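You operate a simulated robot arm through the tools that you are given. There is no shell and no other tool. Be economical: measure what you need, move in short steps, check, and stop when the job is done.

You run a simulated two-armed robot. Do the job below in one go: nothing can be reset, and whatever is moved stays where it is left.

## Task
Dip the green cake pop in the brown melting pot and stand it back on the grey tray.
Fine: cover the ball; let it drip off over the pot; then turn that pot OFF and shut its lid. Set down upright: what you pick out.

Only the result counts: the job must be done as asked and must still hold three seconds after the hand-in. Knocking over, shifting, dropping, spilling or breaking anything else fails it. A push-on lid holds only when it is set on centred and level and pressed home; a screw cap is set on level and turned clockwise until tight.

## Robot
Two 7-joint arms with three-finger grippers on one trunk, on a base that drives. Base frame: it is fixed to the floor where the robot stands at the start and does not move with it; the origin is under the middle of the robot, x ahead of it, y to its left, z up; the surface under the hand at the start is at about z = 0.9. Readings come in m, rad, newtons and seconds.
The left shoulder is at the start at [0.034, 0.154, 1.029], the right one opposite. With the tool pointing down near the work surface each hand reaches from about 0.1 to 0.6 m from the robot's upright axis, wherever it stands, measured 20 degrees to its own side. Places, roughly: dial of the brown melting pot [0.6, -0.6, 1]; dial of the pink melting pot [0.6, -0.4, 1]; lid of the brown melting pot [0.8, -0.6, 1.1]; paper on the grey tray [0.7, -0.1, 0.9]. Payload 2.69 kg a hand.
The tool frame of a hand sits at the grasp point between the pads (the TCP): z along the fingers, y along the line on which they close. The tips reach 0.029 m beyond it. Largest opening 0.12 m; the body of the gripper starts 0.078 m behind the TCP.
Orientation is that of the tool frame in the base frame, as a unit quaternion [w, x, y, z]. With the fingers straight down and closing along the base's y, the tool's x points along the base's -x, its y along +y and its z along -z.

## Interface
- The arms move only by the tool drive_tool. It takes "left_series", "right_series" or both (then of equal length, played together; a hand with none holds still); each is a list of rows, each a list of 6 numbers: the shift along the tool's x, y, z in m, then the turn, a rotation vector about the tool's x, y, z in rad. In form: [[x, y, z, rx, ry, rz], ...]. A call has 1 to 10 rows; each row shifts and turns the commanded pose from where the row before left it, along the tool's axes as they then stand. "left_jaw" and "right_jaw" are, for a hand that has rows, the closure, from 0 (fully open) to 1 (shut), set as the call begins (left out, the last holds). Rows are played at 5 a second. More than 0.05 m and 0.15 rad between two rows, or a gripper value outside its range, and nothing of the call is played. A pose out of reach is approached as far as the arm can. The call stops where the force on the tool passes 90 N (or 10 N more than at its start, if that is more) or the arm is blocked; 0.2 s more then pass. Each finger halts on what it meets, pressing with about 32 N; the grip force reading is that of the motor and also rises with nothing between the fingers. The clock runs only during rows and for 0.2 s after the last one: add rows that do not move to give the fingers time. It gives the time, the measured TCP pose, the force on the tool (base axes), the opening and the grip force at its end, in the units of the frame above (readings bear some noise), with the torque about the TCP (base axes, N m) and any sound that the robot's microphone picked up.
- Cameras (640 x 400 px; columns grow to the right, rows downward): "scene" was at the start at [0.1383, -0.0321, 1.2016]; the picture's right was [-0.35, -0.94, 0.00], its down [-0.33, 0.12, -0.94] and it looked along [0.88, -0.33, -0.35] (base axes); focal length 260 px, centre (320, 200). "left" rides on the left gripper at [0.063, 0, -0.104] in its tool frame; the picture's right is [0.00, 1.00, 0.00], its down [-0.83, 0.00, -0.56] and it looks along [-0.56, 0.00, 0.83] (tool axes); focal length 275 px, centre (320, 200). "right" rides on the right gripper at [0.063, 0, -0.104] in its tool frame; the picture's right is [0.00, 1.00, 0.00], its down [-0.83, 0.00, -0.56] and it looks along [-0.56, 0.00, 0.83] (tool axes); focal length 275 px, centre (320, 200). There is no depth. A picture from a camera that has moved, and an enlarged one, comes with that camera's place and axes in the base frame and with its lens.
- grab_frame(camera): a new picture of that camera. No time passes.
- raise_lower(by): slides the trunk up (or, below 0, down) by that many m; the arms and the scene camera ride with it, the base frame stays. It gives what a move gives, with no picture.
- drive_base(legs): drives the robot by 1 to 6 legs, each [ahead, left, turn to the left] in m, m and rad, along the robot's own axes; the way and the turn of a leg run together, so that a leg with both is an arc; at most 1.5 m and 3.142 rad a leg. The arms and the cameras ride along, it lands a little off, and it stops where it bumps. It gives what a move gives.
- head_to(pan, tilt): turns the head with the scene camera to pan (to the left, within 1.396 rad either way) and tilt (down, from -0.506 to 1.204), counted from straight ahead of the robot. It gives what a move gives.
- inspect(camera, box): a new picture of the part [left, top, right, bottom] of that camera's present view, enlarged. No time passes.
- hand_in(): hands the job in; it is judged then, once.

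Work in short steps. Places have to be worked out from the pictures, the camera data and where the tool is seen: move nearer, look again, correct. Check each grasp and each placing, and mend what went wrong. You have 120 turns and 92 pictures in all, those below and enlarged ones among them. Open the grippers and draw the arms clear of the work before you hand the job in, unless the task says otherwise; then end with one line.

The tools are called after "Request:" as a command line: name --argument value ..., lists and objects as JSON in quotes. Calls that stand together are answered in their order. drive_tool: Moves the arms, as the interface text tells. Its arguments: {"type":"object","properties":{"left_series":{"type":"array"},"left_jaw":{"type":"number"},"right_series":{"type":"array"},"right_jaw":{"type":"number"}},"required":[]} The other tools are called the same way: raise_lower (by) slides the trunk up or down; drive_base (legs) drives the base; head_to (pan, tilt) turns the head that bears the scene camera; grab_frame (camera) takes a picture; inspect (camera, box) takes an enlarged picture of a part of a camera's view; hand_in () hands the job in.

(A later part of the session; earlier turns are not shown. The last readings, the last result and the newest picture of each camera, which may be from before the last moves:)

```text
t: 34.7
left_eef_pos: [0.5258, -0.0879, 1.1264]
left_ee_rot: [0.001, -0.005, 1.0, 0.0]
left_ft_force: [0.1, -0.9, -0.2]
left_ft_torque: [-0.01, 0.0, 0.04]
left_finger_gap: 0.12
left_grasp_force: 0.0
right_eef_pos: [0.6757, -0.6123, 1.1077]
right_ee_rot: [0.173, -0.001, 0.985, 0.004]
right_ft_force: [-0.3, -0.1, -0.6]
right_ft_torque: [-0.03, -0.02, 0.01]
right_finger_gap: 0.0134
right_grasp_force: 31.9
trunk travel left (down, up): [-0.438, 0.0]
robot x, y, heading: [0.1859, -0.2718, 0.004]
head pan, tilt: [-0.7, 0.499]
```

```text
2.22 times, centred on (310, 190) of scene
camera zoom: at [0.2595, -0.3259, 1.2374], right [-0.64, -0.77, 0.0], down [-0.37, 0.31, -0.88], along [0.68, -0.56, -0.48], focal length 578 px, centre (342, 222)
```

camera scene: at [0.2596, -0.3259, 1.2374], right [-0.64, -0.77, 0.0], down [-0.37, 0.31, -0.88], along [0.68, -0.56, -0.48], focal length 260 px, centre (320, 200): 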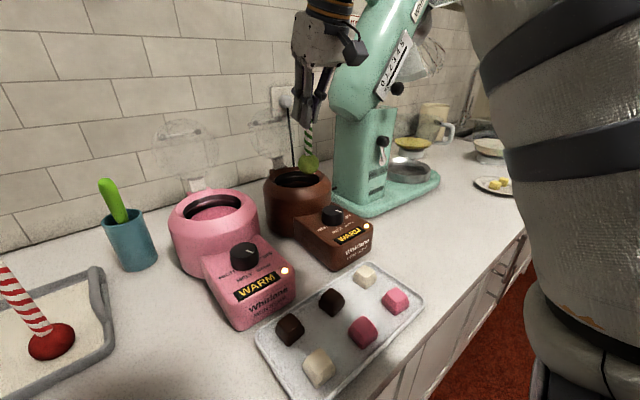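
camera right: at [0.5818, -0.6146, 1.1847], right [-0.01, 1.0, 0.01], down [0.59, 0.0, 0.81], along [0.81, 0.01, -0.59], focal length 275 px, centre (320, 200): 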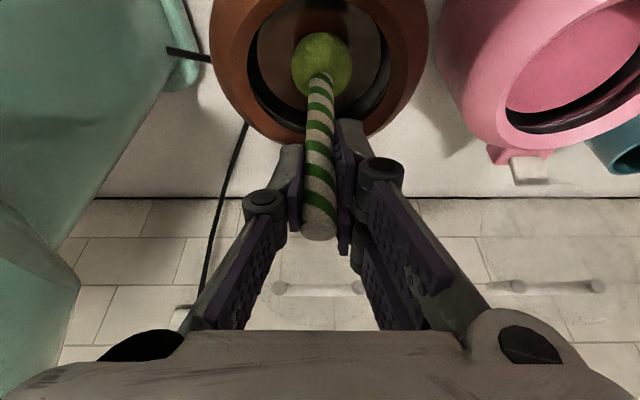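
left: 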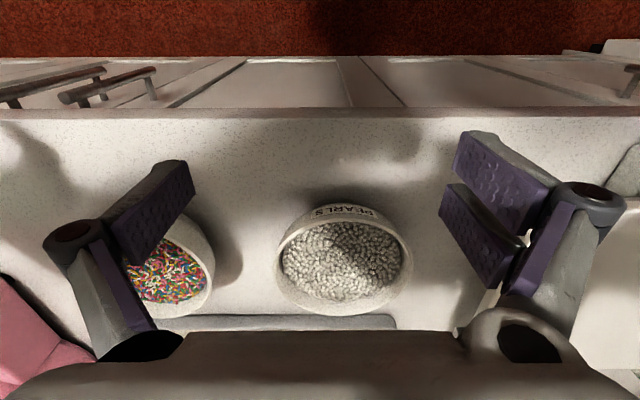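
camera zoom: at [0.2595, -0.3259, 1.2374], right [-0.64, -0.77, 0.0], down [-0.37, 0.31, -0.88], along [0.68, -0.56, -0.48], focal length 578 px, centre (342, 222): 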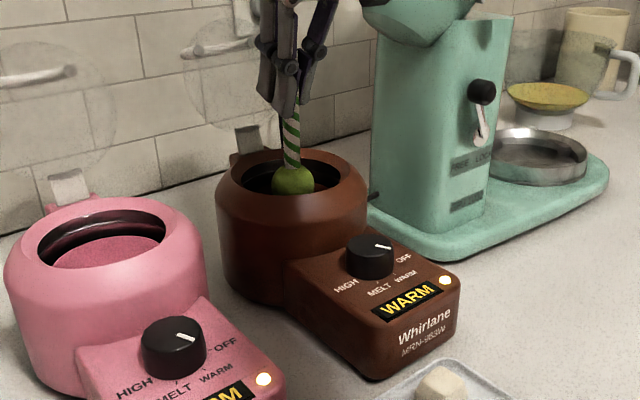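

Ball is centred in the opening in both views. I lower another 5.5 cm slowly into the chocolate, watching force.

Request:
drive_tool --right_series '[[0.0038, 0, 0.0103, 0, 0, 0], [0.0038, 0, 0.0103, 0, 0, 0], [0.0038, 0, 0.0103, 0, 0, 0], [0.0038, 0, 0.0103, 0, 0, 0], [0.0038, 0, 0.0103, 0, 0, 0], [0, 0, 0, 0, 0, 0], [0, 0, 0, 0, 0, 0]]'

Request:
grab_frame --camera "right"

Request:
inspect --camera "scene" --box '[220, 100, 400, 280]'

```text
t: 36.3
left_eef_pos: [0.5235, -0.0862, 1.1283]
left_ee_rot: [0.004, -0.004, 1.0, -0.001]
left_ft_force: [0.3, 0.1, -0.6]
left_ft_torque: [0.01, -0.01, -0.01]
left_finger_gap: 0.12
left_grasp_force: 0.1
right_eef_pos: [0.674, -0.6114, 1.0577]
right_ee_rot: [0.178, -0.002, 0.984, 0.004]
right_ft_force: [1.7, -0.6, 25.5]
right_ft_torque: [-0.1, -0.25, 0.03]
right_finger_gap: 0.0133
right_grasp_force: 32.0
trunk travel left (down, up): [-0.438, 0.0]
robot x, y, heading: [0.1836, -0.2703, 0.006]
head pan, tilt: [-0.7, 0.499]
```

```text
63 pictures are left
camera right: at [0.5791, -0.613, 1.1345], right [-0.01, 1.0, 0.0], down [0.58, 0.0, 0.81], along [0.81, 0.01, -0.58], focal length 275 px, centre (320, 200)
```

right: 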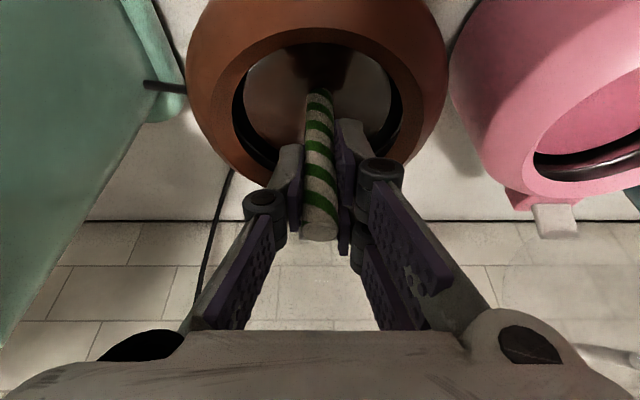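

```text
2.22 times, centred on (310, 190) of scene
camera zoom: at [0.2574, -0.3248, 1.2379], right [-0.64, -0.77, 0.0], down [-0.37, 0.3, -0.88], along [0.68, -0.56, -0.48], focal length 578 px, centre (342, 222)
```

zoom: 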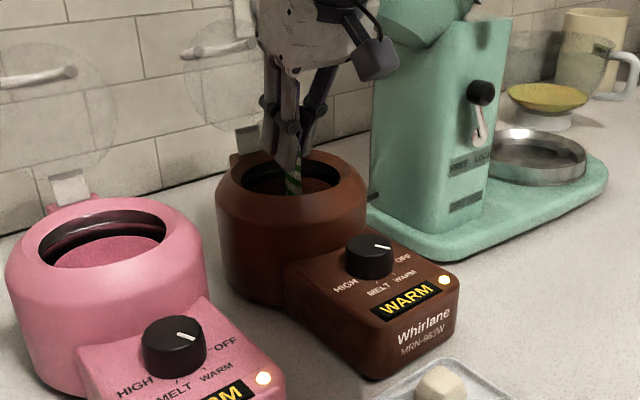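

25 N upward means the ball touched the pot's floor, and it looks fully submerged. I ease up 5 mm and zoom in.

Request:
drive_tool --right_series '[[-0.0017, 0, -0.0047, 0, 0, 0], [-0.0007, 0, -0.002, 0, 0, 0], [0, 0, 0, 0, 0, 0]]'

Request:
inspect --camera "right" --box '[220, 0, 420, 250]'

```text
t: 37.1
left_eef_pos: [0.5266, -0.0863, 1.1255]
left_ee_rot: [0.0, -0.005, 1.0, 0.0]
left_ft_force: [-0.9, -0.3, 0.5]
left_ft_torque: [-0.05, -0.04, -0.01]
left_finger_gap: 0.1198
left_grasp_force: 0.0
right_eef_pos: [0.6748, -0.6113, 1.058]
right_ee_rot: [0.17, 0.0, 0.985, 0.005]
right_ft_force: [1.1, 0.8, 4.3]
right_ft_torque: [-0.01, -0.24, -0.01]
right_finger_gap: 0.0133
right_grasp_force: 32.6
trunk travel left (down, up): [-0.438, 0.0]
robot x, y, heading: [0.1904, -0.2644, 0.007]
head pan, tilt: [-0.7, 0.499]
```

```text
1.60 times, centred on (320, 125) of right
camera zoom: at [0.5807, -0.6133, 1.1362], right [-0.01, 1.0, 0.01], down [0.6, 0.0, 0.8], along [0.8, 0.01, -0.6], focal length 440 px, centre (320, 320)
```

zoom: 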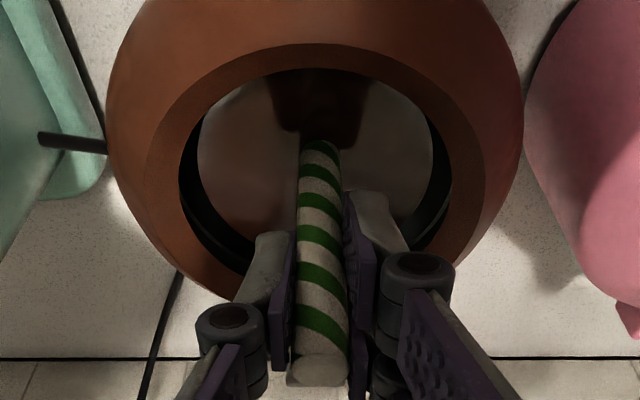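

The ball is under the surface. I hold briefly, then lift ~6 cm straight up so it hangs over the pot to drip.

Request:
drive_tool --right_series '[[0, 0, 0, 0, 0, 0], [0, 0, 0, 0, 0, 0], [0, 0, 0, 0, 0, 0], [-0.0038, 0, -0.0103, 0, 0, 0], [-0.0038, 0, -0.0103, 0, 0, 0], [-0.0038, 0, -0.0103, 0, 0, 0], [-0.0038, 0, -0.0103, 0, 0, 0], [-0.0038, 0, -0.0103, 0, 0, 0], [-0.0038, 0, -0.0103, 0, 0, 0], [0, 0, 0, 0, 0, 0]]'

Request:
inspect --camera "scene" --box '[220, 100, 400, 280]'

Request:
inspect --camera "right" --box '[220, 0, 420, 250]'

```text
t: 39.3
left_eef_pos: [0.5272, -0.0885, 1.1271]
left_ee_rot: [0.002, -0.005, 1.0, -0.001]
left_ft_force: [0.0, 0.9, 0.4]
left_ft_torque: [-0.02, 0.01, -0.02]
left_finger_gap: 0.1201
left_grasp_force: 0.0
right_eef_pos: [0.6751, -0.6132, 1.126]
right_ee_rot: [0.173, -0.001, 0.985, 0.004]
right_ft_force: [-0.3, 0.1, -0.5]
right_ft_torque: [0.0, 0.02, -0.02]
right_finger_gap: 0.0131
right_grasp_force: 32.2
trunk travel left (down, up): [-0.438, 0.0]
robot x, y, heading: [0.1881, -0.2681, 0.005]
head pan, tilt: [-0.7, 0.499]
```

```text
2.22 times, centred on (310, 190) of scene
camera zoom: at [0.2596, -0.326, 1.2373], right [-0.64, -0.77, 0.0], down [-0.37, 0.31, -0.88], along [0.68, -0.56, -0.48], focal length 578 px, centre (342, 222)
```

zoom: 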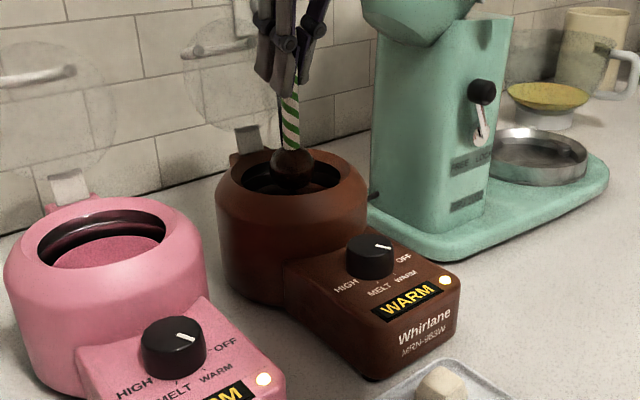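

```text
1.60 times, centred on (320, 125) of right
camera zoom: at [0.5821, -0.6143, 1.203], right [-0.01, 1.0, 0.01], down [0.59, 0.0, 0.81], along [0.81, 0.01, -0.59], focal length 440 px, centre (320, 320)
```

zoom: 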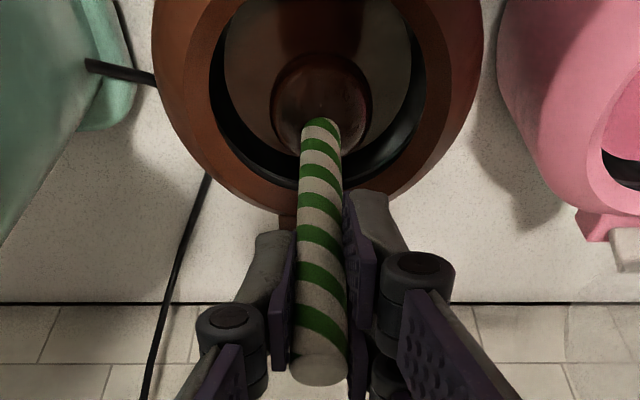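

The ball is completely coated. I let it drip over the pot for several seconds.

Request:
drive_tool --right_series '[[0, 0, 0, 0, 0, 0], [0, 0, 0, 0, 0, 0], [0, 0, 0, 0, 0, 0], [0, 0, 0, 0, 0, 0], [0, 0, 0, 0, 0, 0], [0, 0, 0, 0, 0, 0], [0, 0, 0, 0, 0, 0], [0, 0, 0, 0, 0, 0], [0, 0, 0, 0, 0, 0], [0, 0, 0, 0, 0, 0]]'

Request:
drive_tool --right_series '[[0, 0, 0, 0, 0, 0], [0, 0, 0, 0, 0, 0], [0, 0, 0, 0, 0, 0], [0, 0, 0, 0, 0, 0], [0, 0, 0, 0, 0, 0], [0, 0, 0, 0, 0, 0], [0, 0, 0, 0, 0, 0], [0, 0, 0, 0, 0, 0], [0, 0, 0, 0, 0, 0], [0, 0, 0, 0, 0, 0]]'

Request:
drive_tool --right_series '[[0, 0, 0, 0, 0, 0], [0, 0, 0, 0, 0, 0], [0, 0, 0, 0, 0, 0], [0, 0, 0, 0, 0, 0], [0, 0, 0, 0, 0, 0], [0, 0, 0, 0, 0, 0], [0, 0, 0, 0, 0, 0], [0, 0, 0, 0, 0, 0], [0, 0, 0, 0, 0, 0], [0, 0, 0, 0, 0, 0]]'

Request:
inspect --camera "scene" --box '[250, 130, 350, 210]'

```text
t: 41.5
left_eef_pos: [0.5261, -0.0886, 1.1272]
left_ee_rot: [0.0, -0.004, 1.0, -0.002]
left_ft_force: [0.2, -0.7, -0.1]
left_ft_torque: [0.02, 0.03, -0.03]
left_finger_gap: 0.12
left_grasp_force: 0.1
right_eef_pos: [0.6753, -0.6134, 1.1247]
right_ee_rot: [0.174, 0.0, 0.985, 0.004]
right_ft_force: [0.0, 0.2, -0.4]
right_ft_torque: [-0.01, 0.03, 0.01]
right_finger_gap: 0.013
right_grasp_force: 31.7
trunk travel left (down, up): [-0.438, 0.0]
robot x, y, heading: [0.1921, -0.2701, 0.009]
head pan, tilt: [-0.7, 0.499]
```

```text
t: 43.7
left_eef_pos: [0.5266, -0.0872, 1.1265]
left_ee_rot: [0.001, -0.004, 1.0, -0.001]
left_ft_force: [0.2, 0.8, -0.1]
left_ft_torque: [0.01, 0.01, -0.01]
left_finger_gap: 0.12
left_grasp_force: 0.0
right_eef_pos: [0.6751, -0.6128, 1.1258]
right_ee_rot: [0.174, -0.001, 0.985, 0.004]
right_ft_force: [-0.3, -0.5, -0.2]
right_ft_torque: [-0.03, -0.02, 0.01]
right_finger_gap: 0.0132
right_grasp_force: 32.2
trunk travel left (down, up): [-0.438, 0.0]
robot x, y, heading: [0.1874, -0.2692, 0.007]
head pan, tilt: [-0.7, 0.499]
```

```text
t: 45.9
left_eef_pos: [0.5271, -0.0874, 1.1264]
left_ee_rot: [0.001, -0.004, 1.0, -0.001]
left_ft_force: [0.4, 0.5, -0.2]
left_ft_torque: [-0.01, 0.01, -0.01]
left_finger_gap: 0.1198
left_grasp_force: 0.0
right_eef_pos: [0.6771, -0.6128, 1.1253]
right_ee_rot: [0.173, -0.001, 0.985, 0.004]
right_ft_force: [0.1, 0.1, -0.9]
right_ft_torque: [0.02, 0.03, 0.0]
right_finger_gap: 0.0132
right_grasp_force: 32.3
trunk travel left (down, up): [-0.438, 0.0]
robot x, y, heading: [0.1884, -0.2739, 0.008]
head pan, tilt: [-0.7, 0.499]
```

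```text
5.00 times, centred on (300, 170) of scene
camera zoom: at [0.2596, -0.3259, 1.2374], right [-0.64, -0.77, 0.0], down [-0.37, 0.31, -0.88], along [0.68, -0.56, -0.48], focal length 1300 px, centre (420, 350)
```

zoom: 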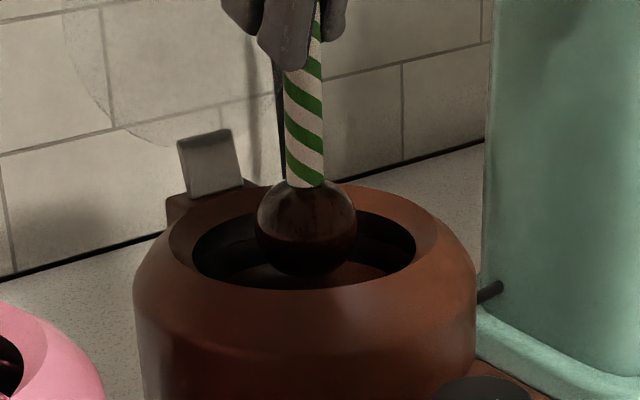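

No drip visible. I add a few more seconds while raising above the rim, then retract to x≈0.54.

Request:
drive_tool --right_series '[[-0.0038, 0, -0.0103, 0, 0, 0], [-0.0038, 0, -0.0103, 0, 0, 0], [-0.0038, 0, -0.0103, 0, 0, 0], [0, 0, 0, 0, 0, 0], [0, 0, 0, 0, 0, 0], [0, 0, 0, 0, 0, 0], [0, 0, 0, 0, 0, 0], [0, 0, 0, 0, 0, 0], [0, 0, 0, 0, 0, 0], [0, 0, 0, 0, 0, 0]]'

Request:
drive_tool --right_series '[[0, 0, 0, 0, 0, 0], [0, 0, 0, 0, 0, 0], [0, 0, 0, 0, 0, 0], [0, 0, 0, 0, 0, 0], [0, 0, 0, 0, 0, 0], [0, 0, 0, 0, 0, 0], [0, 0, 0, 0, 0, 0], [0, 0, 0, 0, 0, 0], [0, 0, 0, 0, 0, 0], [0, 0, 0, 0, 0, 0]]'

Request:
inspect --camera "scene" --box '[250, 110, 350, 210]'

```text
t: 48.1
left_eef_pos: [0.5268, -0.0883, 1.1283]
left_ee_rot: [0.001, -0.004, 1.0, -0.001]
left_ft_force: [-0.8, -0.2, 0.1]
left_ft_torque: [-0.04, -0.01, -0.02]
left_finger_gap: 0.1198
left_grasp_force: 0.1
right_eef_pos: [0.6754, -0.6136, 1.1588]
right_ee_rot: [0.172, -0.001, 0.985, 0.005]
right_ft_force: [0.5, -0.8, 0.8]
right_ft_torque: [0.02, 0.05, -0.04]
right_finger_gap: 0.0133
right_grasp_force: 32.1
trunk travel left (down, up): [-0.438, 0.0]
robot x, y, heading: [0.1864, -0.2698, 0.004]
head pan, tilt: [-0.7, 0.499]
```

```text
t: 50.3
left_eef_pos: [0.5264, -0.0866, 1.1268]
left_ee_rot: [0.001, -0.004, 1.0, -0.001]
left_ft_force: [-0.4, -0.1, 0.7]
left_ft_torque: [0.0, 0.02, 0.01]
left_finger_gap: 0.1201
left_grasp_force: 0.1
right_eef_pos: [0.6749, -0.6127, 1.1588]
right_ee_rot: [0.173, -0.001, 0.985, 0.005]
right_ft_force: [0.3, 0.0, -1.0]
right_ft_torque: [0.01, 0.01, 0.02]
right_finger_gap: 0.0135
right_grasp_force: 32.4
trunk travel left (down, up): [-0.438, 0.0]
robot x, y, heading: [0.1876, -0.2702, 0.008]
head pan, tilt: [-0.7, 0.499]
```

```text
4.00 times, centred on (300, 160) of scene
camera zoom: at [0.2596, -0.3259, 1.2374], right [-0.64, -0.77, 0.0], down [-0.37, 0.31, -0.88], along [0.68, -0.56, -0.48], focal length 1040 px, centre (400, 360)
```

zoom: 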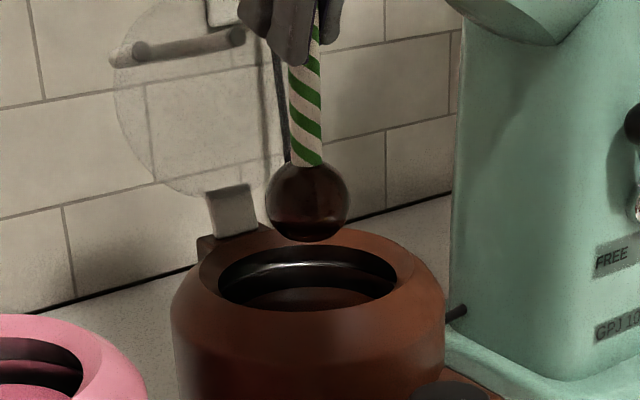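

Drip-free and fully coated. Now I retract to x≈0.54 and drive the base back left.

Request:
drive_tool --right_series '[[0.0235, 0, -0.0085, 0, 0, 0], [0.0235, 0, -0.0085, 0, 0, 0], [0.0235, 0, -0.0085, 0, 0, 0], [0.0235, 0, -0.0085, 0, 0, 0], [0.0235, 0, -0.0085, 0, 0, 0], [0, 0, 0, 0, 0, 0]]'

Request:
drive_base --legs '[[0, 0.305, 0]]'

Request:
grab_frame --camera "right"

Request:
grab_frame --camera "scene"

```text
t: 51.7
left_eef_pos: [0.5264, -0.0874, 1.1266]
left_ee_rot: [0.001, -0.005, 1.0, 0.0]
left_ft_force: [0.4, -0.1, -0.6]
left_ft_torque: [0.02, 0.01, -0.01]
left_finger_gap: 0.1202
left_grasp_force: 0.2
right_eef_pos: [0.551, -0.6149, 1.1578]
right_ee_rot: [0.173, 0.001, 0.985, 0.009]
right_ft_force: [0.4, 0.7, -0.2]
right_ft_torque: [0.02, 0.01, -0.01]
right_finger_gap: 0.0134
right_grasp_force: 32.4
trunk travel left (down, up): [-0.438, 0.0]
robot x, y, heading: [0.1872, -0.2725, 0.013]
head pan, tilt: [-0.7, 0.499]
```

```text
t: 54.7
left_eef_pos: [0.5222, 0.2291, 1.1256]
left_ee_rot: [0.001, -0.007, 1.0, -0.001]
left_ft_force: [0.7, -0.6, -0.2]
left_ft_torque: [0.0, -0.02, 0.02]
left_finger_gap: 0.1199
left_grasp_force: 0.1
right_eef_pos: [0.5491, -0.2972, 1.1588]
right_ee_rot: [0.174, -0.003, 0.985, 0.006]
right_ft_force: [0.8, -0.2, -0.7]
right_ft_torque: [-0.02, 0.0, 0.03]
right_finger_gap: 0.0133
right_grasp_force: 31.9
trunk travel left (down, up): [-0.438, 0.0]
robot x, y, heading: [0.1826, 0.0443, 0.014]
head pan, tilt: [-0.7, 0.499]
```

```text
56 pictures are left
camera right: at [0.4554, -0.2986, 1.2356], right [-0.01, 1.0, 0.01], down [0.59, 0.0, 0.81], along [0.81, 0.02, -0.59], focal length 275 px, centre (320, 200)
```

right: 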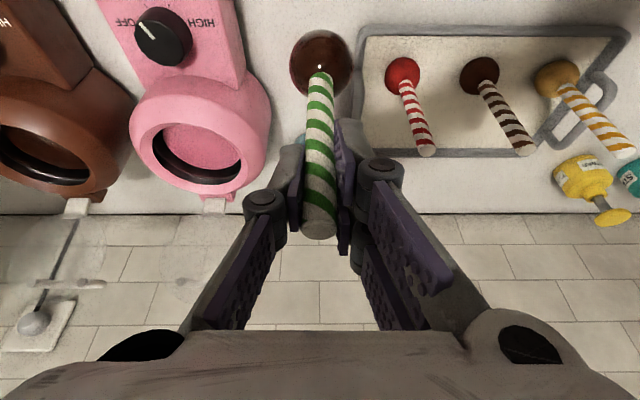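

```text
55 pictures are left
camera scene: at [0.2589, -0.0112, 1.2533], right [-0.63, -0.78, 0.0], down [-0.25, 0.2, -0.95], along [0.74, -0.59, -0.32], focal length 260 px, centre (320, 200)
```

scene: 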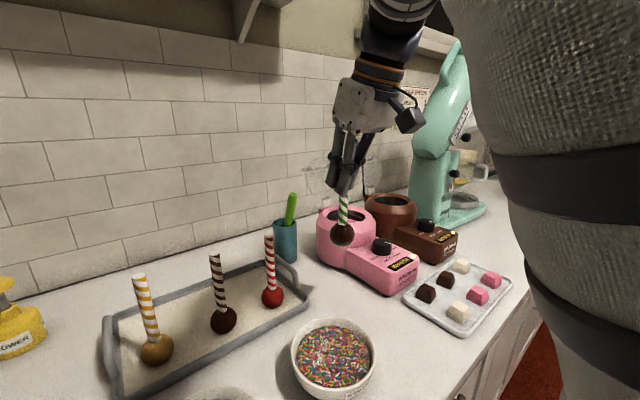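

Everything consistent. I go forward to (0.62,-0.30) while lowering slightly, then diagonally back between red pop and cup to above the original spot.

Request:
drive_tool --right_series '[[-0.013, 0, 0.0154, 0, 0, 0], [-0.013, 0, 0.0154, 0, 0, 0], [-0.013, 0, 0.0154, 0, 0, 0], [-0.013, 0, 0.0154, 0, 0, 0], [-0.0235, 0.025, 0.0085, 0, 0, 0], [-0.0235, 0.025, 0.0085, 0, 0, 0], [-0.0235, 0.025, 0.0085, 0, 0, 0], [-0.0235, 0.023, 0.0085, 0, 0, 0], [0, 0, 0, 0, 0, 0]]'

Request:
grab_frame --camera "right"

Request:
grab_frame --camera "scene"

```text
t: 56.7
left_eef_pos: [0.5222, 0.2296, 1.1273]
left_ee_rot: [0.002, -0.006, 1.0, 0.0]
left_ft_force: [-0.2, 1.4, 0.2]
left_ft_torque: [-0.01, -0.01, 0.0]
left_finger_gap: 0.1201
left_grasp_force: 0.1
right_eef_pos: [0.7189, -0.1962, 1.1193]
right_ee_rot: [0.174, -0.002, 0.985, 0.007]
right_ft_force: [0.0, 0.5, 0.4]
right_ft_torque: [-0.01, -0.02, -0.01]
right_finger_gap: 0.0133
right_grasp_force: 32.0
trunk travel left (down, up): [-0.438, 0.0]
robot x, y, heading: [0.184, 0.045, 0.011]
head pan, tilt: [-0.7, 0.499]
```

```text
54 pictures are left
camera right: at [0.6247, -0.1989, 1.1963], right [-0.01, 1.0, 0.01], down [0.59, 0.0, 0.81], along [0.81, 0.02, -0.59], focal length 275 px, centre (320, 200)
```

right: 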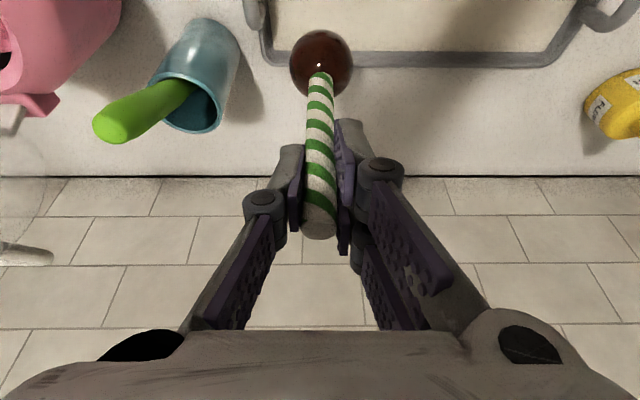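

```text
53 pictures are left
camera scene: at [0.256, -0.011, 1.2374], right [-0.63, -0.77, 0.0], down [-0.37, 0.3, -0.88], along [0.68, -0.56, -0.48], focal length 260 px, centre (320, 200)
```

scene: 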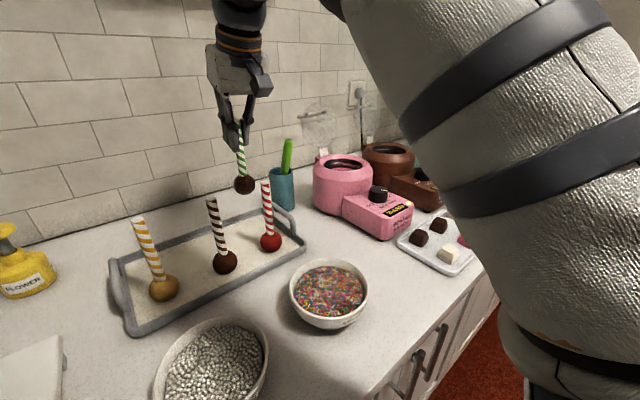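

The pop's pose in the grip is unchanged, and I'm above the original spot. I lower 8 cm.

Request:
drive_tool --right_series '[[0.0078, 0, 0.0181, 0, 0, 0], [0.0068, 0, 0.0188, 0, 0, 0], [0.0068, 0, 0.0188, 0, 0, 0], [0.0068, 0, 0.0188, 0, 0, 0], [0, 0, 0, 0, 0, 0]]'

Request:
grab_frame --camera "right"

Request:
inspect --camera "scene" --box '[180, 120, 330, 270]'

```text
t: 57.9
left_eef_pos: [0.5219, 0.2285, 1.1287]
left_ee_rot: [0.002, -0.007, 1.0, 0.0]
left_ft_force: [0.3, 0.3, -0.2]
left_ft_torque: [0.01, -0.01, -0.02]
left_finger_gap: 0.1199
left_grasp_force: 0.0
right_eef_pos: [0.7184, -0.197, 1.0378]
right_ee_rot: [0.173, -0.003, 0.985, 0.007]
right_ft_force: [-0.7, 0.6, -1.1]
right_ft_torque: [-0.01, 0.01, -0.01]
right_finger_gap: 0.013
right_grasp_force: 32.0
trunk travel left (down, up): [-0.438, 0.0]
robot x, y, heading: [0.1846, 0.042, 0.013]
head pan, tilt: [-0.7, 0.499]
```

```text
52 pictures are left
camera right: at [0.6239, -0.1986, 1.1153], right [-0.01, 1.0, 0.01], down [0.59, 0.0, 0.81], along [0.81, 0.02, -0.59], focal length 275 px, centre (320, 200)
```

right: 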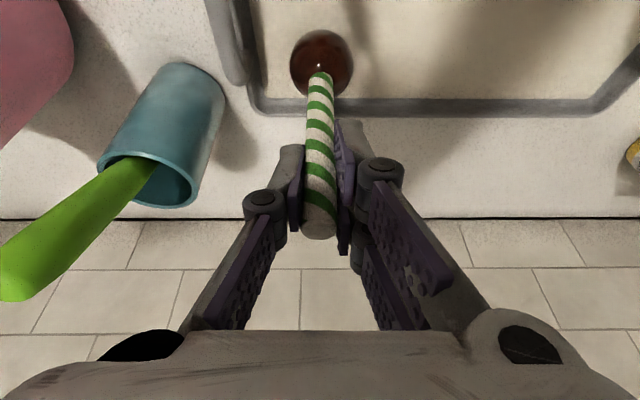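

```text
2.67 times, centred on (255, 195) of scene
camera zoom: at [0.2564, -0.0107, 1.2374], right [-0.63, -0.77, 0.0], down [-0.37, 0.3, -0.88], along [0.68, -0.56, -0.48], focal length 693 px, centre (493, 213)
```

zoom: 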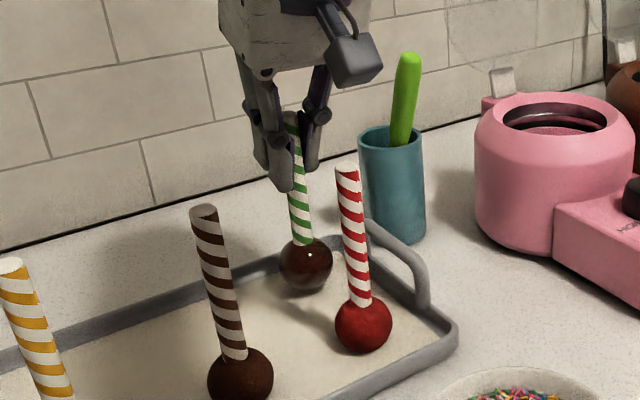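

About 1 cm above the paper. I lower in small steps to contact.

Request:
drive_tool --right_series '[[0.001, 0, 0.0028, 0, 0, 0], [0.001, 0, 0.0028, 0, 0, 0], [0, 0, 0, 0, 0, 0]]'

Request:
drive_tool --right_series '[[0.0009, 0, 0.0024, 0, 0, 0], [0, 0, 0, 0, 0, 0]]'

```text
t: 58.7
left_eef_pos: [0.5213, 0.2295, 1.1272]
left_ee_rot: [0.001, -0.006, 1.0, -0.001]
left_ft_force: [0.2, 0.1, 0.5]
left_ft_torque: [-0.02, 0.02, -0.01]
left_finger_gap: 0.1201
left_grasp_force: 0.1
right_eef_pos: [0.7179, -0.1968, 1.0326]
right_ee_rot: [0.173, -0.001, 0.985, 0.006]
right_ft_force: [-0.8, 0.6, -0.4]
right_ft_torque: [-0.03, 0.01, 0.03]
right_finger_gap: 0.0134
right_grasp_force: 31.7
trunk travel left (down, up): [-0.438, 0.0]
robot x, y, heading: [0.1858, 0.0454, 0.011]
head pan, tilt: [-0.7, 0.499]
```

```text
t: 59.3
left_eef_pos: [0.5233, 0.2298, 1.1275]
left_ee_rot: [0.001, -0.007, 1.0, -0.001]
left_ft_force: [-0.1, 0.2, 0.3]
left_ft_torque: [0.03, -0.01, 0.01]
left_finger_gap: 0.1202
left_grasp_force: 0.0
right_eef_pos: [0.717, -0.1977, 1.0316]
right_ee_rot: [0.174, -0.001, 0.985, 0.006]
right_ft_force: [-0.1, -0.1, 0.9]
right_ft_torque: [-0.02, -0.03, 0.0]
right_finger_gap: 0.0134
right_grasp_force: 31.8
trunk travel left (down, up): [-0.438, 0.0]
robot x, y, heading: [0.1823, 0.0486, 0.015]
head pan, tilt: [-0.7, 0.499]
```

No clear contact yet (0.9 N); two more small steps.

Request:
drive_tool --right_series '[[0.0007, 0, 0.0019, 0, 0, 0], [0, 0, 0, 0, 0, 0]]'

Request:
drive_tool --right_series '[[0.0005, 0, 0.0014, 0, 0, 0], [0, 0, 0, 0, 0, 0]]'

```text
t: 59.9
left_eef_pos: [0.5223, 0.2301, 1.1263]
left_ee_rot: [0.0, -0.006, 1.0, -0.001]
left_ft_force: [0.3, -0.2, -0.5]
left_ft_torque: [-0.01, -0.01, -0.04]
left_finger_gap: 0.1202
left_grasp_force: 0.1
right_eef_pos: [0.7187, -0.1973, 1.0285]
right_ee_rot: [0.173, -0.003, 0.985, 0.007]
right_ft_force: [0.1, 0.3, 0.0]
right_ft_torque: [0.0, -0.01, -0.01]
right_finger_gap: 0.0132
right_grasp_force: 31.9
trunk travel left (down, up): [-0.438, 0.0]
robot x, y, heading: [0.1865, 0.0437, 0.013]
head pan, tilt: [-0.7, 0.499]
```

```text
t: 60.5
left_eef_pos: [0.522, 0.2295, 1.1272]
left_ee_rot: [0.001, -0.007, 1.0, 0.0]
left_ft_force: [0.1, -0.1, -0.8]
left_ft_torque: [0.02, -0.02, -0.03]
left_finger_gap: 0.12
left_grasp_force: 0.1
right_eef_pos: [0.7172, -0.1964, 1.0282]
right_ee_rot: [0.173, -0.003, 0.985, 0.006]
right_ft_force: [0.4, -0.4, 4.6]
right_ft_torque: [-0.1, -0.17, -0.04]
right_finger_gap: 0.0132
right_grasp_force: 31.6
trunk travel left (down, up): [-0.438, 0.0]
robot x, y, heading: [0.186, 0.0464, 0.011]
head pan, tilt: [-0.7, 0.499]
```

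Contact (4.6 N up) at the same height as the original grasp. I open the jaw to half and look.

Request:
drive_tool --right_series '[[0, 0, 0, 0, 0, 0], [0, 0, 0, 0, 0, 0], [0, 0, 0, 0, 0, 0]]' --right_jaw 0.5

Request:
grab_frame --camera "right"

Request:
inspect --camera "scene" --box '[180, 120, 330, 270]'

```text
t: 61.3
left_eef_pos: [0.522, 0.2285, 1.1264]
left_ee_rot: [0.001, -0.007, 1.0, -0.001]
left_ft_force: [0.5, -0.5, 1.0]
left_ft_torque: [-0.02, 0.02, -0.01]
left_finger_gap: 0.12
left_grasp_force: 0.1
right_eef_pos: [0.7177, -0.1961, 1.0289]
right_ee_rot: [0.173, -0.001, 0.985, 0.006]
right_ft_force: [-0.1, -0.2, -0.8]
right_ft_torque: [-0.01, -0.04, 0.0]
right_finger_gap: 0.0598
right_grasp_force: 0.0
trunk travel left (down, up): [-0.438, 0.0]
robot x, y, heading: [0.1814, 0.0485, 0.016]
head pan, tilt: [-0.7, 0.499]
```

```text
50 pictures are left
camera right: at [0.6231, -0.1983, 1.1052], right [-0.01, 1.0, 0.01], down [0.59, 0.0, 0.81], along [0.81, 0.02, -0.59], focal length 275 px, centre (320, 200)
```

right: 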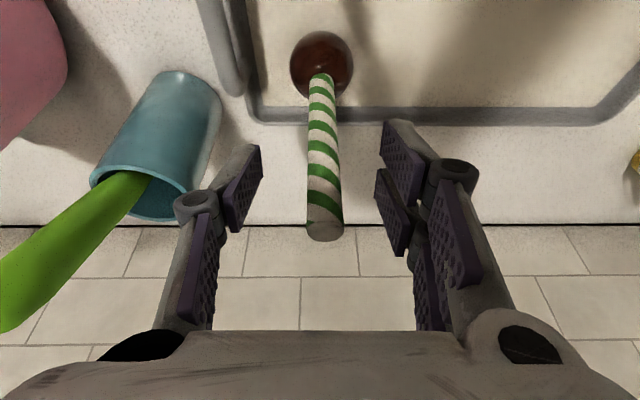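

```text
2.67 times, centred on (255, 195) of scene
camera zoom: at [0.2565, -0.0108, 1.2374], right [-0.63, -0.77, 0.0], down [-0.37, 0.3, -0.88], along [0.68, -0.56, -0.48], focal length 693 px, centre (493, 213)
```

zoom: 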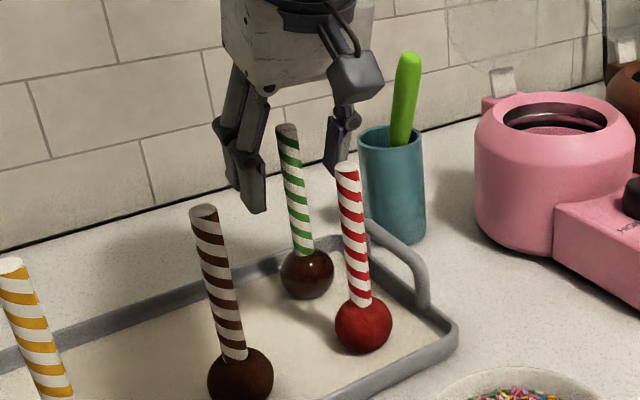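

Pop stands upright on the tray. I withdraw along the tool axis up and then retreat to the right side.

Request:
drive_tool --right_series '[[0, 0, -0.02, 0, 0, 0], [0, 0, -0.03, 0, 0, 0], [0, 0, -0.03, 0, 0, 0], [-0.003, 0, -0.01, 0, 0, 0], [0.0235, -0.02, -0.0085, 0, 0, 0], [0.0235, -0.025, -0.0085, 0, 0, 0], [0.0235, -0.025, -0.0085, 0, 0, 0], [0.0235, -0.025, -0.0085, 0, 0, 0], [0.0235, -0.01, -0.0085, 0, 0, 0], [0, 0, 0, 0, 0, 0]]'

Request:
grab_frame --camera "scene"

```text
t: 63.5
left_eef_pos: [0.5231, 0.2284, 1.1259]
left_ee_rot: [0.002, -0.007, 1.0, -0.001]
left_ft_force: [0.5, -0.7, 1.2]
left_ft_torque: [0.01, 0.02, -0.01]
left_finger_gap: 0.1202
left_grasp_force: 0.0
right_eef_pos: [0.5685, -0.3035, 1.1093]
right_ee_rot: [0.173, -0.002, 0.985, 0.007]
right_ft_force: [0.2, -0.2, 0.6]
right_ft_torque: [0.0, 0.0, 0.0]
right_finger_gap: 0.0603
right_grasp_force: 0.1
trunk travel left (down, up): [-0.438, 0.0]
robot x, y, heading: [0.1838, 0.0457, 0.014]
head pan, tilt: [-0.7, 0.499]
```

```text
48 pictures are left
camera scene: at [0.2572, -0.0111, 1.2396], right [-0.63, -0.77, 0.0], down [-0.35, 0.29, -0.89], along [0.69, -0.56, -0.46], focal length 260 px, centre (320, 200)
```

scene: 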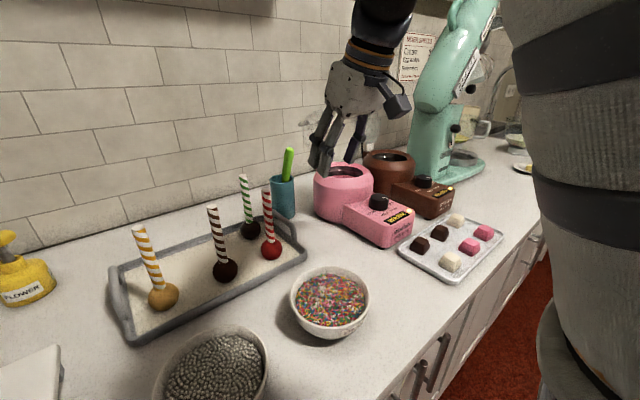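

Tray good: all pops standing. Now drive right ~0.31, straighten the right hand to vertical, and view the brown dial.

Request:
drive_base --legs '[[0, -0.31, 0]]'

Request:
drive_tool --right_series '[[0.02, 0, -0.01, 0, 0.12, 0], [0.03, 0, -0.01, 0, 0.12, 0], [0.03, 0, -0.01, 0, 0.11, 0], [0, 0, 0, 0, 0, 0]]' --right_jaw 0.3

Request:
grab_frame --camera "right"

Request:
grab_frame --camera "scene"

```text
t: 66.4
left_eef_pos: [0.5259, -0.0728, 1.1272]
left_ee_rot: [0.001, -0.007, 1.0, -0.002]
left_ft_force: [0.3, -1.2, 0.2]
left_ft_torque: [0.01, -0.01, -0.04]
left_finger_gap: 0.12
left_grasp_force: 0.2
right_eef_pos: [0.5724, -0.6058, 1.1098]
right_ee_rot: [0.172, -0.002, 0.985, 0.007]
right_ft_force: [0.8, -0.3, 0.2]
right_ft_torque: [0.03, -0.03, 0.02]
right_finger_gap: 0.06
right_grasp_force: 0.0
trunk travel left (down, up): [-0.438, 0.0]
robot x, y, heading: [0.1911, -0.2539, 0.015]
head pan, tilt: [-0.7, 0.499]
```

```text
t: 67.4
left_eef_pos: [0.5285, -0.0717, 1.1262]
left_ee_rot: [0.001, -0.007, 1.0, -0.001]
left_ft_force: [0.1, 0.5, 0.2]
left_ft_torque: [-0.05, 0.01, -0.02]
left_finger_gap: 0.1202
left_grasp_force: 0.0
right_eef_pos: [0.4906, -0.6041, 1.1213]
right_ee_rot: [-0.003, -0.004, 1.0, 0.007]
right_ft_force: [0.1, -0.2, 0.1]
right_ft_torque: [-0.01, -0.01, -0.02]
right_finger_gap: 0.0839
right_grasp_force: 0.1
trunk travel left (down, up): [-0.438, 0.0]
robot x, y, heading: [0.187, -0.2538, 0.01]
head pan, tilt: [-0.7, 0.499]
```

```text
47 pictures are left
camera right: at [0.4297, -0.6062, 1.2273], right [-0.01, 1.0, 0.01], down [0.83, 0.0, 0.55], along [0.55, 0.02, -0.83], focal length 275 px, centre (320, 200)
```

right: 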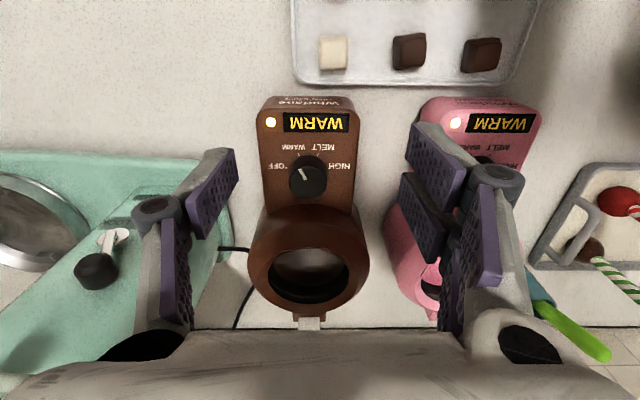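

```text
46 pictures are left
camera scene: at [0.262, -0.3134, 1.2439], right [-0.63, -0.78, 0.0], down [-0.32, 0.26, -0.91], along [0.71, -0.58, -0.41], focal length 260 px, centre (320, 200)
```

scene: 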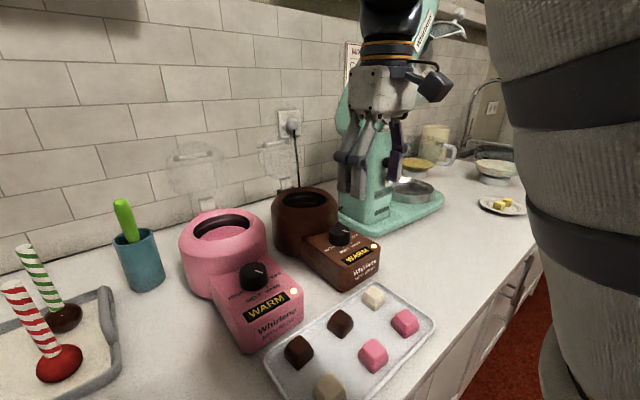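

Request:
inspect --camera "right" --box '[240, 80, 380, 220]'

Request:
inspect --camera "scene" --box '[260, 180, 400, 300]'

```text
2.86 times, centred on (310, 150) of right
camera zoom: at [0.4297, -0.6062, 1.2273], right [-0.01, 1.0, 0.01], down [0.83, 0.0, 0.55], along [0.55, 0.02, -0.83], focal length 786 px, centre (349, 343)
```

zoom: 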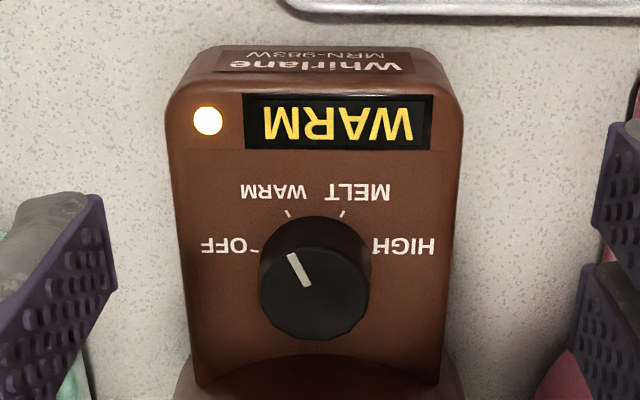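

```text
3.33 times, centred on (330, 240) of scene
camera zoom: at [0.262, -0.3134, 1.2439], right [-0.63, -0.78, 0.0], down [-0.32, 0.26, -0.91], along [0.71, -0.58, -0.41], focal length 867 px, centre (287, 67)
```

zoom: 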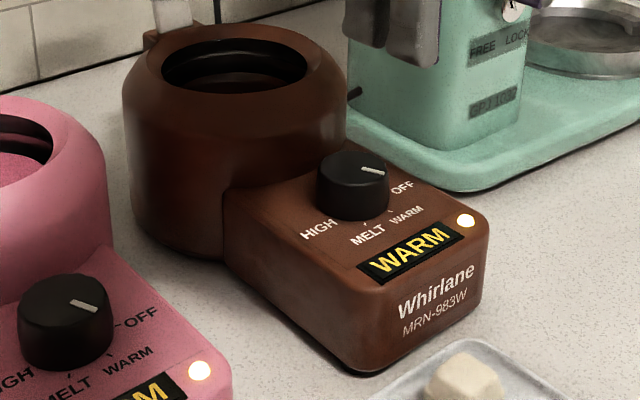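

Pointer is at WARM; OFF is ~60° counter-clockwise seen from above. Triangulated knob centre ≈ (0.568,-0.612), top z≈0.986, Ø≈0.04, box top ≈0.955. I position above it and look.

Request:
drive_tool --right_series '[[-0.026, -0.003, 0.02, 0, 0, 0], [-0.026, -0.003, 0.02, 0, 0, 0], [-0.025, -0.002, 0.02, 0, 0, 0], [0, 0, 0, 0, 0, 0]]' --right_jaw 0.4

Request:
grab_frame --camera "right"

Request:
inspect --camera "scene" --box '[260, 140, 420, 300]'

```text
t: 68.4
left_eef_pos: [0.5262, -0.0721, 1.1271]
left_ee_rot: [0.002, -0.008, 1.0, 0.0]
left_ft_force: [-0.9, -0.4, -0.1]
left_ft_torque: [-0.01, 0.02, 0.0]
left_finger_gap: 0.1199
left_grasp_force: 0.1
right_eef_pos: [0.5662, -0.6101, 1.0599]
right_ee_rot: [-0.001, -0.004, 1.0, 0.007]
right_ft_force: [-0.3, 0.0, -0.6]
right_ft_torque: [-0.03, 0.01, 0.0]
right_finger_gap: 0.072
right_grasp_force: 0.0
trunk travel left (down, up): [-0.438, 0.0]
robot x, y, heading: [0.1883, -0.256, 0.014]
head pan, tilt: [-0.7, 0.499]
```

```text
43 pictures are left
camera right: at [0.5039, -0.6118, 1.1655], right [-0.01, 1.0, 0.01], down [0.83, 0.0, 0.55], along [0.55, 0.02, -0.83], focal length 275 px, centre (320, 200)
```

right: 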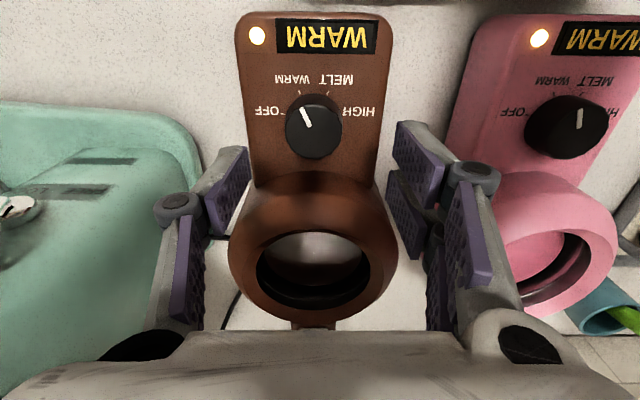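

```text
2.50 times, centred on (340, 220) of scene
camera zoom: at [0.2602, -0.3124, 1.2375], right [-0.63, -0.77, 0.0], down [-0.37, 0.3, -0.88], along [0.68, -0.56, -0.48], focal length 650 px, centre (270, 150)
```

zoom: 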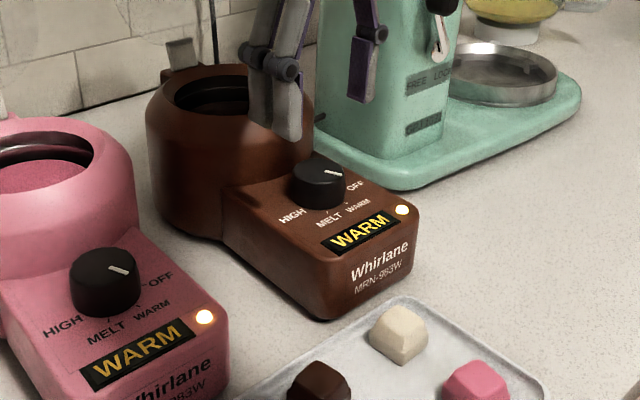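

Knob is at ≈ (0.570,-0.612). I correct by (+0.004,-0.003), narrow the jaw to ~0.058, pre-rotate +0.45 rad, and descend part way.

Request:
drive_tool --right_series '[[-0.004, -0.003, 0, 0, 0, 0], [0, 0, 0, 0, 0, 0.15], [0, 0, 0, 0, 0, 0.15], [0, 0, 0, 0, 0, 0.15], [0, 0, 0.02, 0, 0, 0], [0, 0, 0.015, 0, 0, 0], [0, 0, 0, 0, 0, 0]]' --right_jaw 0.52

Request:
grab_frame --camera "right"

Request:
inspect --camera "scene" --box '[260, 140, 420, 300]'

```text
t: 70.0
left_eef_pos: [0.5268, -0.0718, 1.1265]
left_ee_rot: [0.0, -0.007, 1.0, -0.001]
left_ft_force: [0.6, 0.4, -0.2]
left_ft_torque: [0.02, 0.01, 0.03]
left_finger_gap: 0.1199
left_grasp_force: 0.0
right_eef_pos: [0.5696, -0.6149, 1.0259]
right_ee_rot: [-0.003, 0.219, 0.976, 0.006]
right_ft_force: [-0.4, 0.0, 0.1]
right_ft_torque: [0.0, -0.03, -0.03]
right_finger_gap: 0.0577
right_grasp_force: 0.0
trunk travel left (down, up): [-0.438, 0.0]
robot x, y, heading: [0.1903, -0.2554, 0.013]
head pan, tilt: [-0.7, 0.499]
```

```text
41 pictures are left
camera right: at [0.5137, -0.5899, 1.131], right [0.42, 0.91, 0.01], down [0.75, -0.36, 0.55], along [0.5, -0.23, -0.84], focal length 275 px, centre (320, 200)
```

right: 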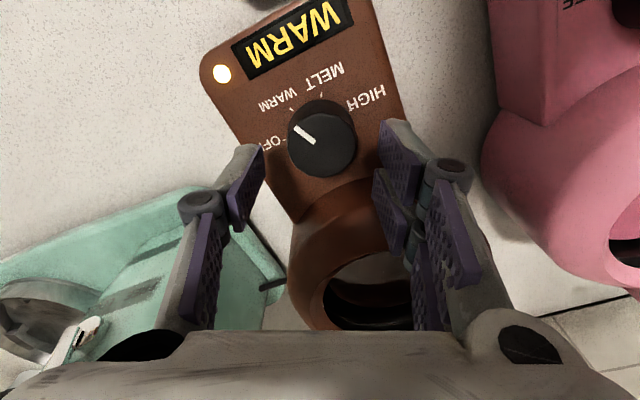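

```text
2.50 times, centred on (340, 220) of scene
camera zoom: at [0.2606, -0.3125, 1.2374], right [-0.63, -0.77, 0.0], down [-0.37, 0.3, -0.88], along [0.68, -0.56, -0.48], focal length 650 px, centre (270, 150)
```

zoom: 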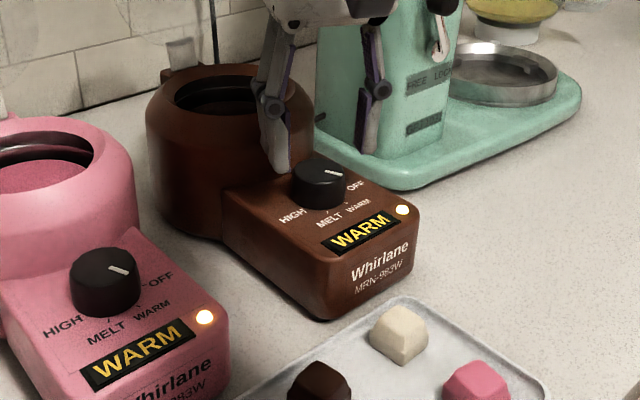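

Knob centre reads (0.569,-0.6135) versus TCP (0.570,-0.615): aligned. I descend 33 mm around the knob.

Request:
drive_tool --right_series '[[0, 0.001, 0.012, 0, 0, 0], [0, 0, 0.012, 0, 0, 0], [0, 0, 0.009, 0, 0, 0], [0, 0, 0, 0, 0, 0]]'

Request:
grab_frame --camera "right"

Request:
inspect --camera "scene" --box '[260, 140, 420, 300]'

```text
t: 71.0
left_eef_pos: [0.5254, -0.0721, 1.1271]
left_ee_rot: [0.001, -0.007, 1.0, -0.001]
left_ft_force: [0.7, 0.4, -0.5]
left_ft_torque: [-0.01, -0.02, 0.0]
left_finger_gap: 0.1201
left_grasp_force: 0.1
right_eef_pos: [0.5692, -0.6123, 0.9925]
right_ee_rot: [-0.004, 0.219, 0.976, 0.006]
right_ft_force: [0.2, 0.0, 0.3]
right_ft_torque: [-0.02, 0.01, 0.01]
right_finger_gap: 0.0577
right_grasp_force: 0.0
trunk travel left (down, up): [-0.438, 0.0]
robot x, y, heading: [0.1872, -0.2566, 0.012]
head pan, tilt: [-0.7, 0.499]
```

```text
39 pictures are left
camera right: at [0.5138, -0.5872, 1.0978], right [0.42, 0.91, 0.01], down [0.76, -0.36, 0.55], along [0.5, -0.23, -0.84], focal length 275 px, centre (320, 200)
```

right: 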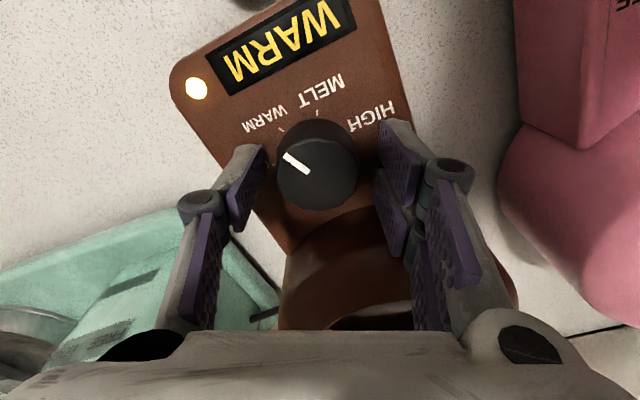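

```text
2.50 times, centred on (340, 220) of scene
camera zoom: at [0.2606, -0.3126, 1.2374], right [-0.63, -0.77, 0.0], down [-0.37, 0.3, -0.88], along [0.68, -0.56, -0.48], focal length 650 px, centre (270, 150)
```

zoom: 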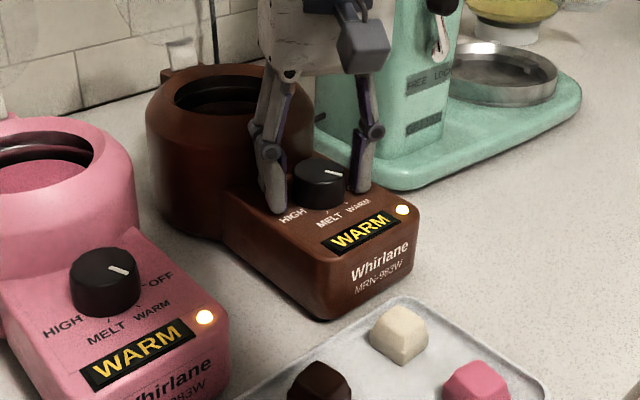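

The knob sits centred between the pads. I close onto it.

Request:
drive_tool --right_series '[[0, 0, 0, 0, 0, 0], [0, 0, 0, 0, 0, 0], [0, 0, 0, 0, 0, 0]]' --right_jaw 0.8

```text
t: 71.8
left_eef_pos: [0.5252, -0.0737, 1.1285]
left_ee_rot: [0.002, -0.007, 1.0, -0.001]
left_ft_force: [-0.4, -0.2, 0.8]
left_ft_torque: [-0.02, 0.03, 0.02]
left_finger_gap: 0.12
left_grasp_force: 0.0
right_eef_pos: [0.5685, -0.6131, 0.9925]
right_ee_rot: [-0.003, 0.219, 0.976, 0.005]
right_ft_force: [-2.4, -6.4, 2.6]
right_ft_torque: [-0.24, 0.34, 0.0]
right_finger_gap: 0.0401
right_grasp_force: 31.9
trunk travel left (down, up): [-0.438, 0.0]
robot x, y, heading: [0.1883, -0.2557, 0.011]
head pan, tilt: [-0.7, 0.499]
```

Gripped (gap 0.040). I turn it 60° counter-clockwise seen from above (negative about the tool z) in small rows.

Request:
drive_tool --right_series '[[0, -0.001, 0, 0, 0, -0.105], [0, 0, 0, 0, 0, -0.105], [0, 0, 0, 0, 0, -0.105], [0, 0, 0, 0, 0, -0.105], [0, 0, 0, 0, 0, -0.105], [0, 0, 0, 0, 0, -0.105], [0, 0, 0, 0, 0, -0.105], [0, 0, 0, 0, 0, -0.105], [0, 0, 0, 0, 0, -0.105], [0, 0, 0, 0, 0, -0.105]]'

Request:
grab_frame --camera "right"

```text
t: 74.0
left_eef_pos: [0.5262, -0.0726, 1.1279]
left_ee_rot: [0.002, -0.007, 1.0, 0.0]
left_ft_force: [0.5, 0.5, 0.0]
left_ft_torque: [0.01, 0.01, -0.03]
left_finger_gap: 0.12
left_grasp_force: 0.1
right_eef_pos: [0.5693, -0.615, 0.9953]
right_ee_rot: [0.002, -0.3, 0.954, 0.006]
right_ft_force: [0.0, -2.0, 0.1]
right_ft_torque: [-0.06, -0.04, -0.61]
right_finger_gap: 0.0406
right_grasp_force: 32.0
trunk travel left (down, up): [-0.438, 0.0]
robot x, y, heading: [0.1895, -0.2542, 0.017]
head pan, tilt: [-0.7, 0.499]
```

```text
37 pictures are left
camera right: at [0.5186, -0.652, 1.0989], right [-0.58, 0.82, 0.01], down [0.68, 0.47, 0.56], along [0.45, 0.33, -0.83], focal length 275 px, centre (320, 200)
```

right: 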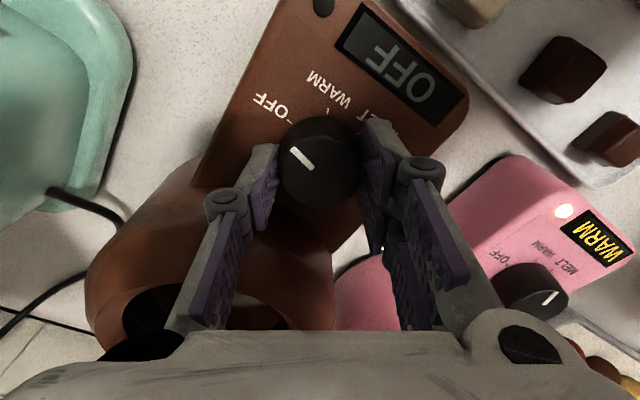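

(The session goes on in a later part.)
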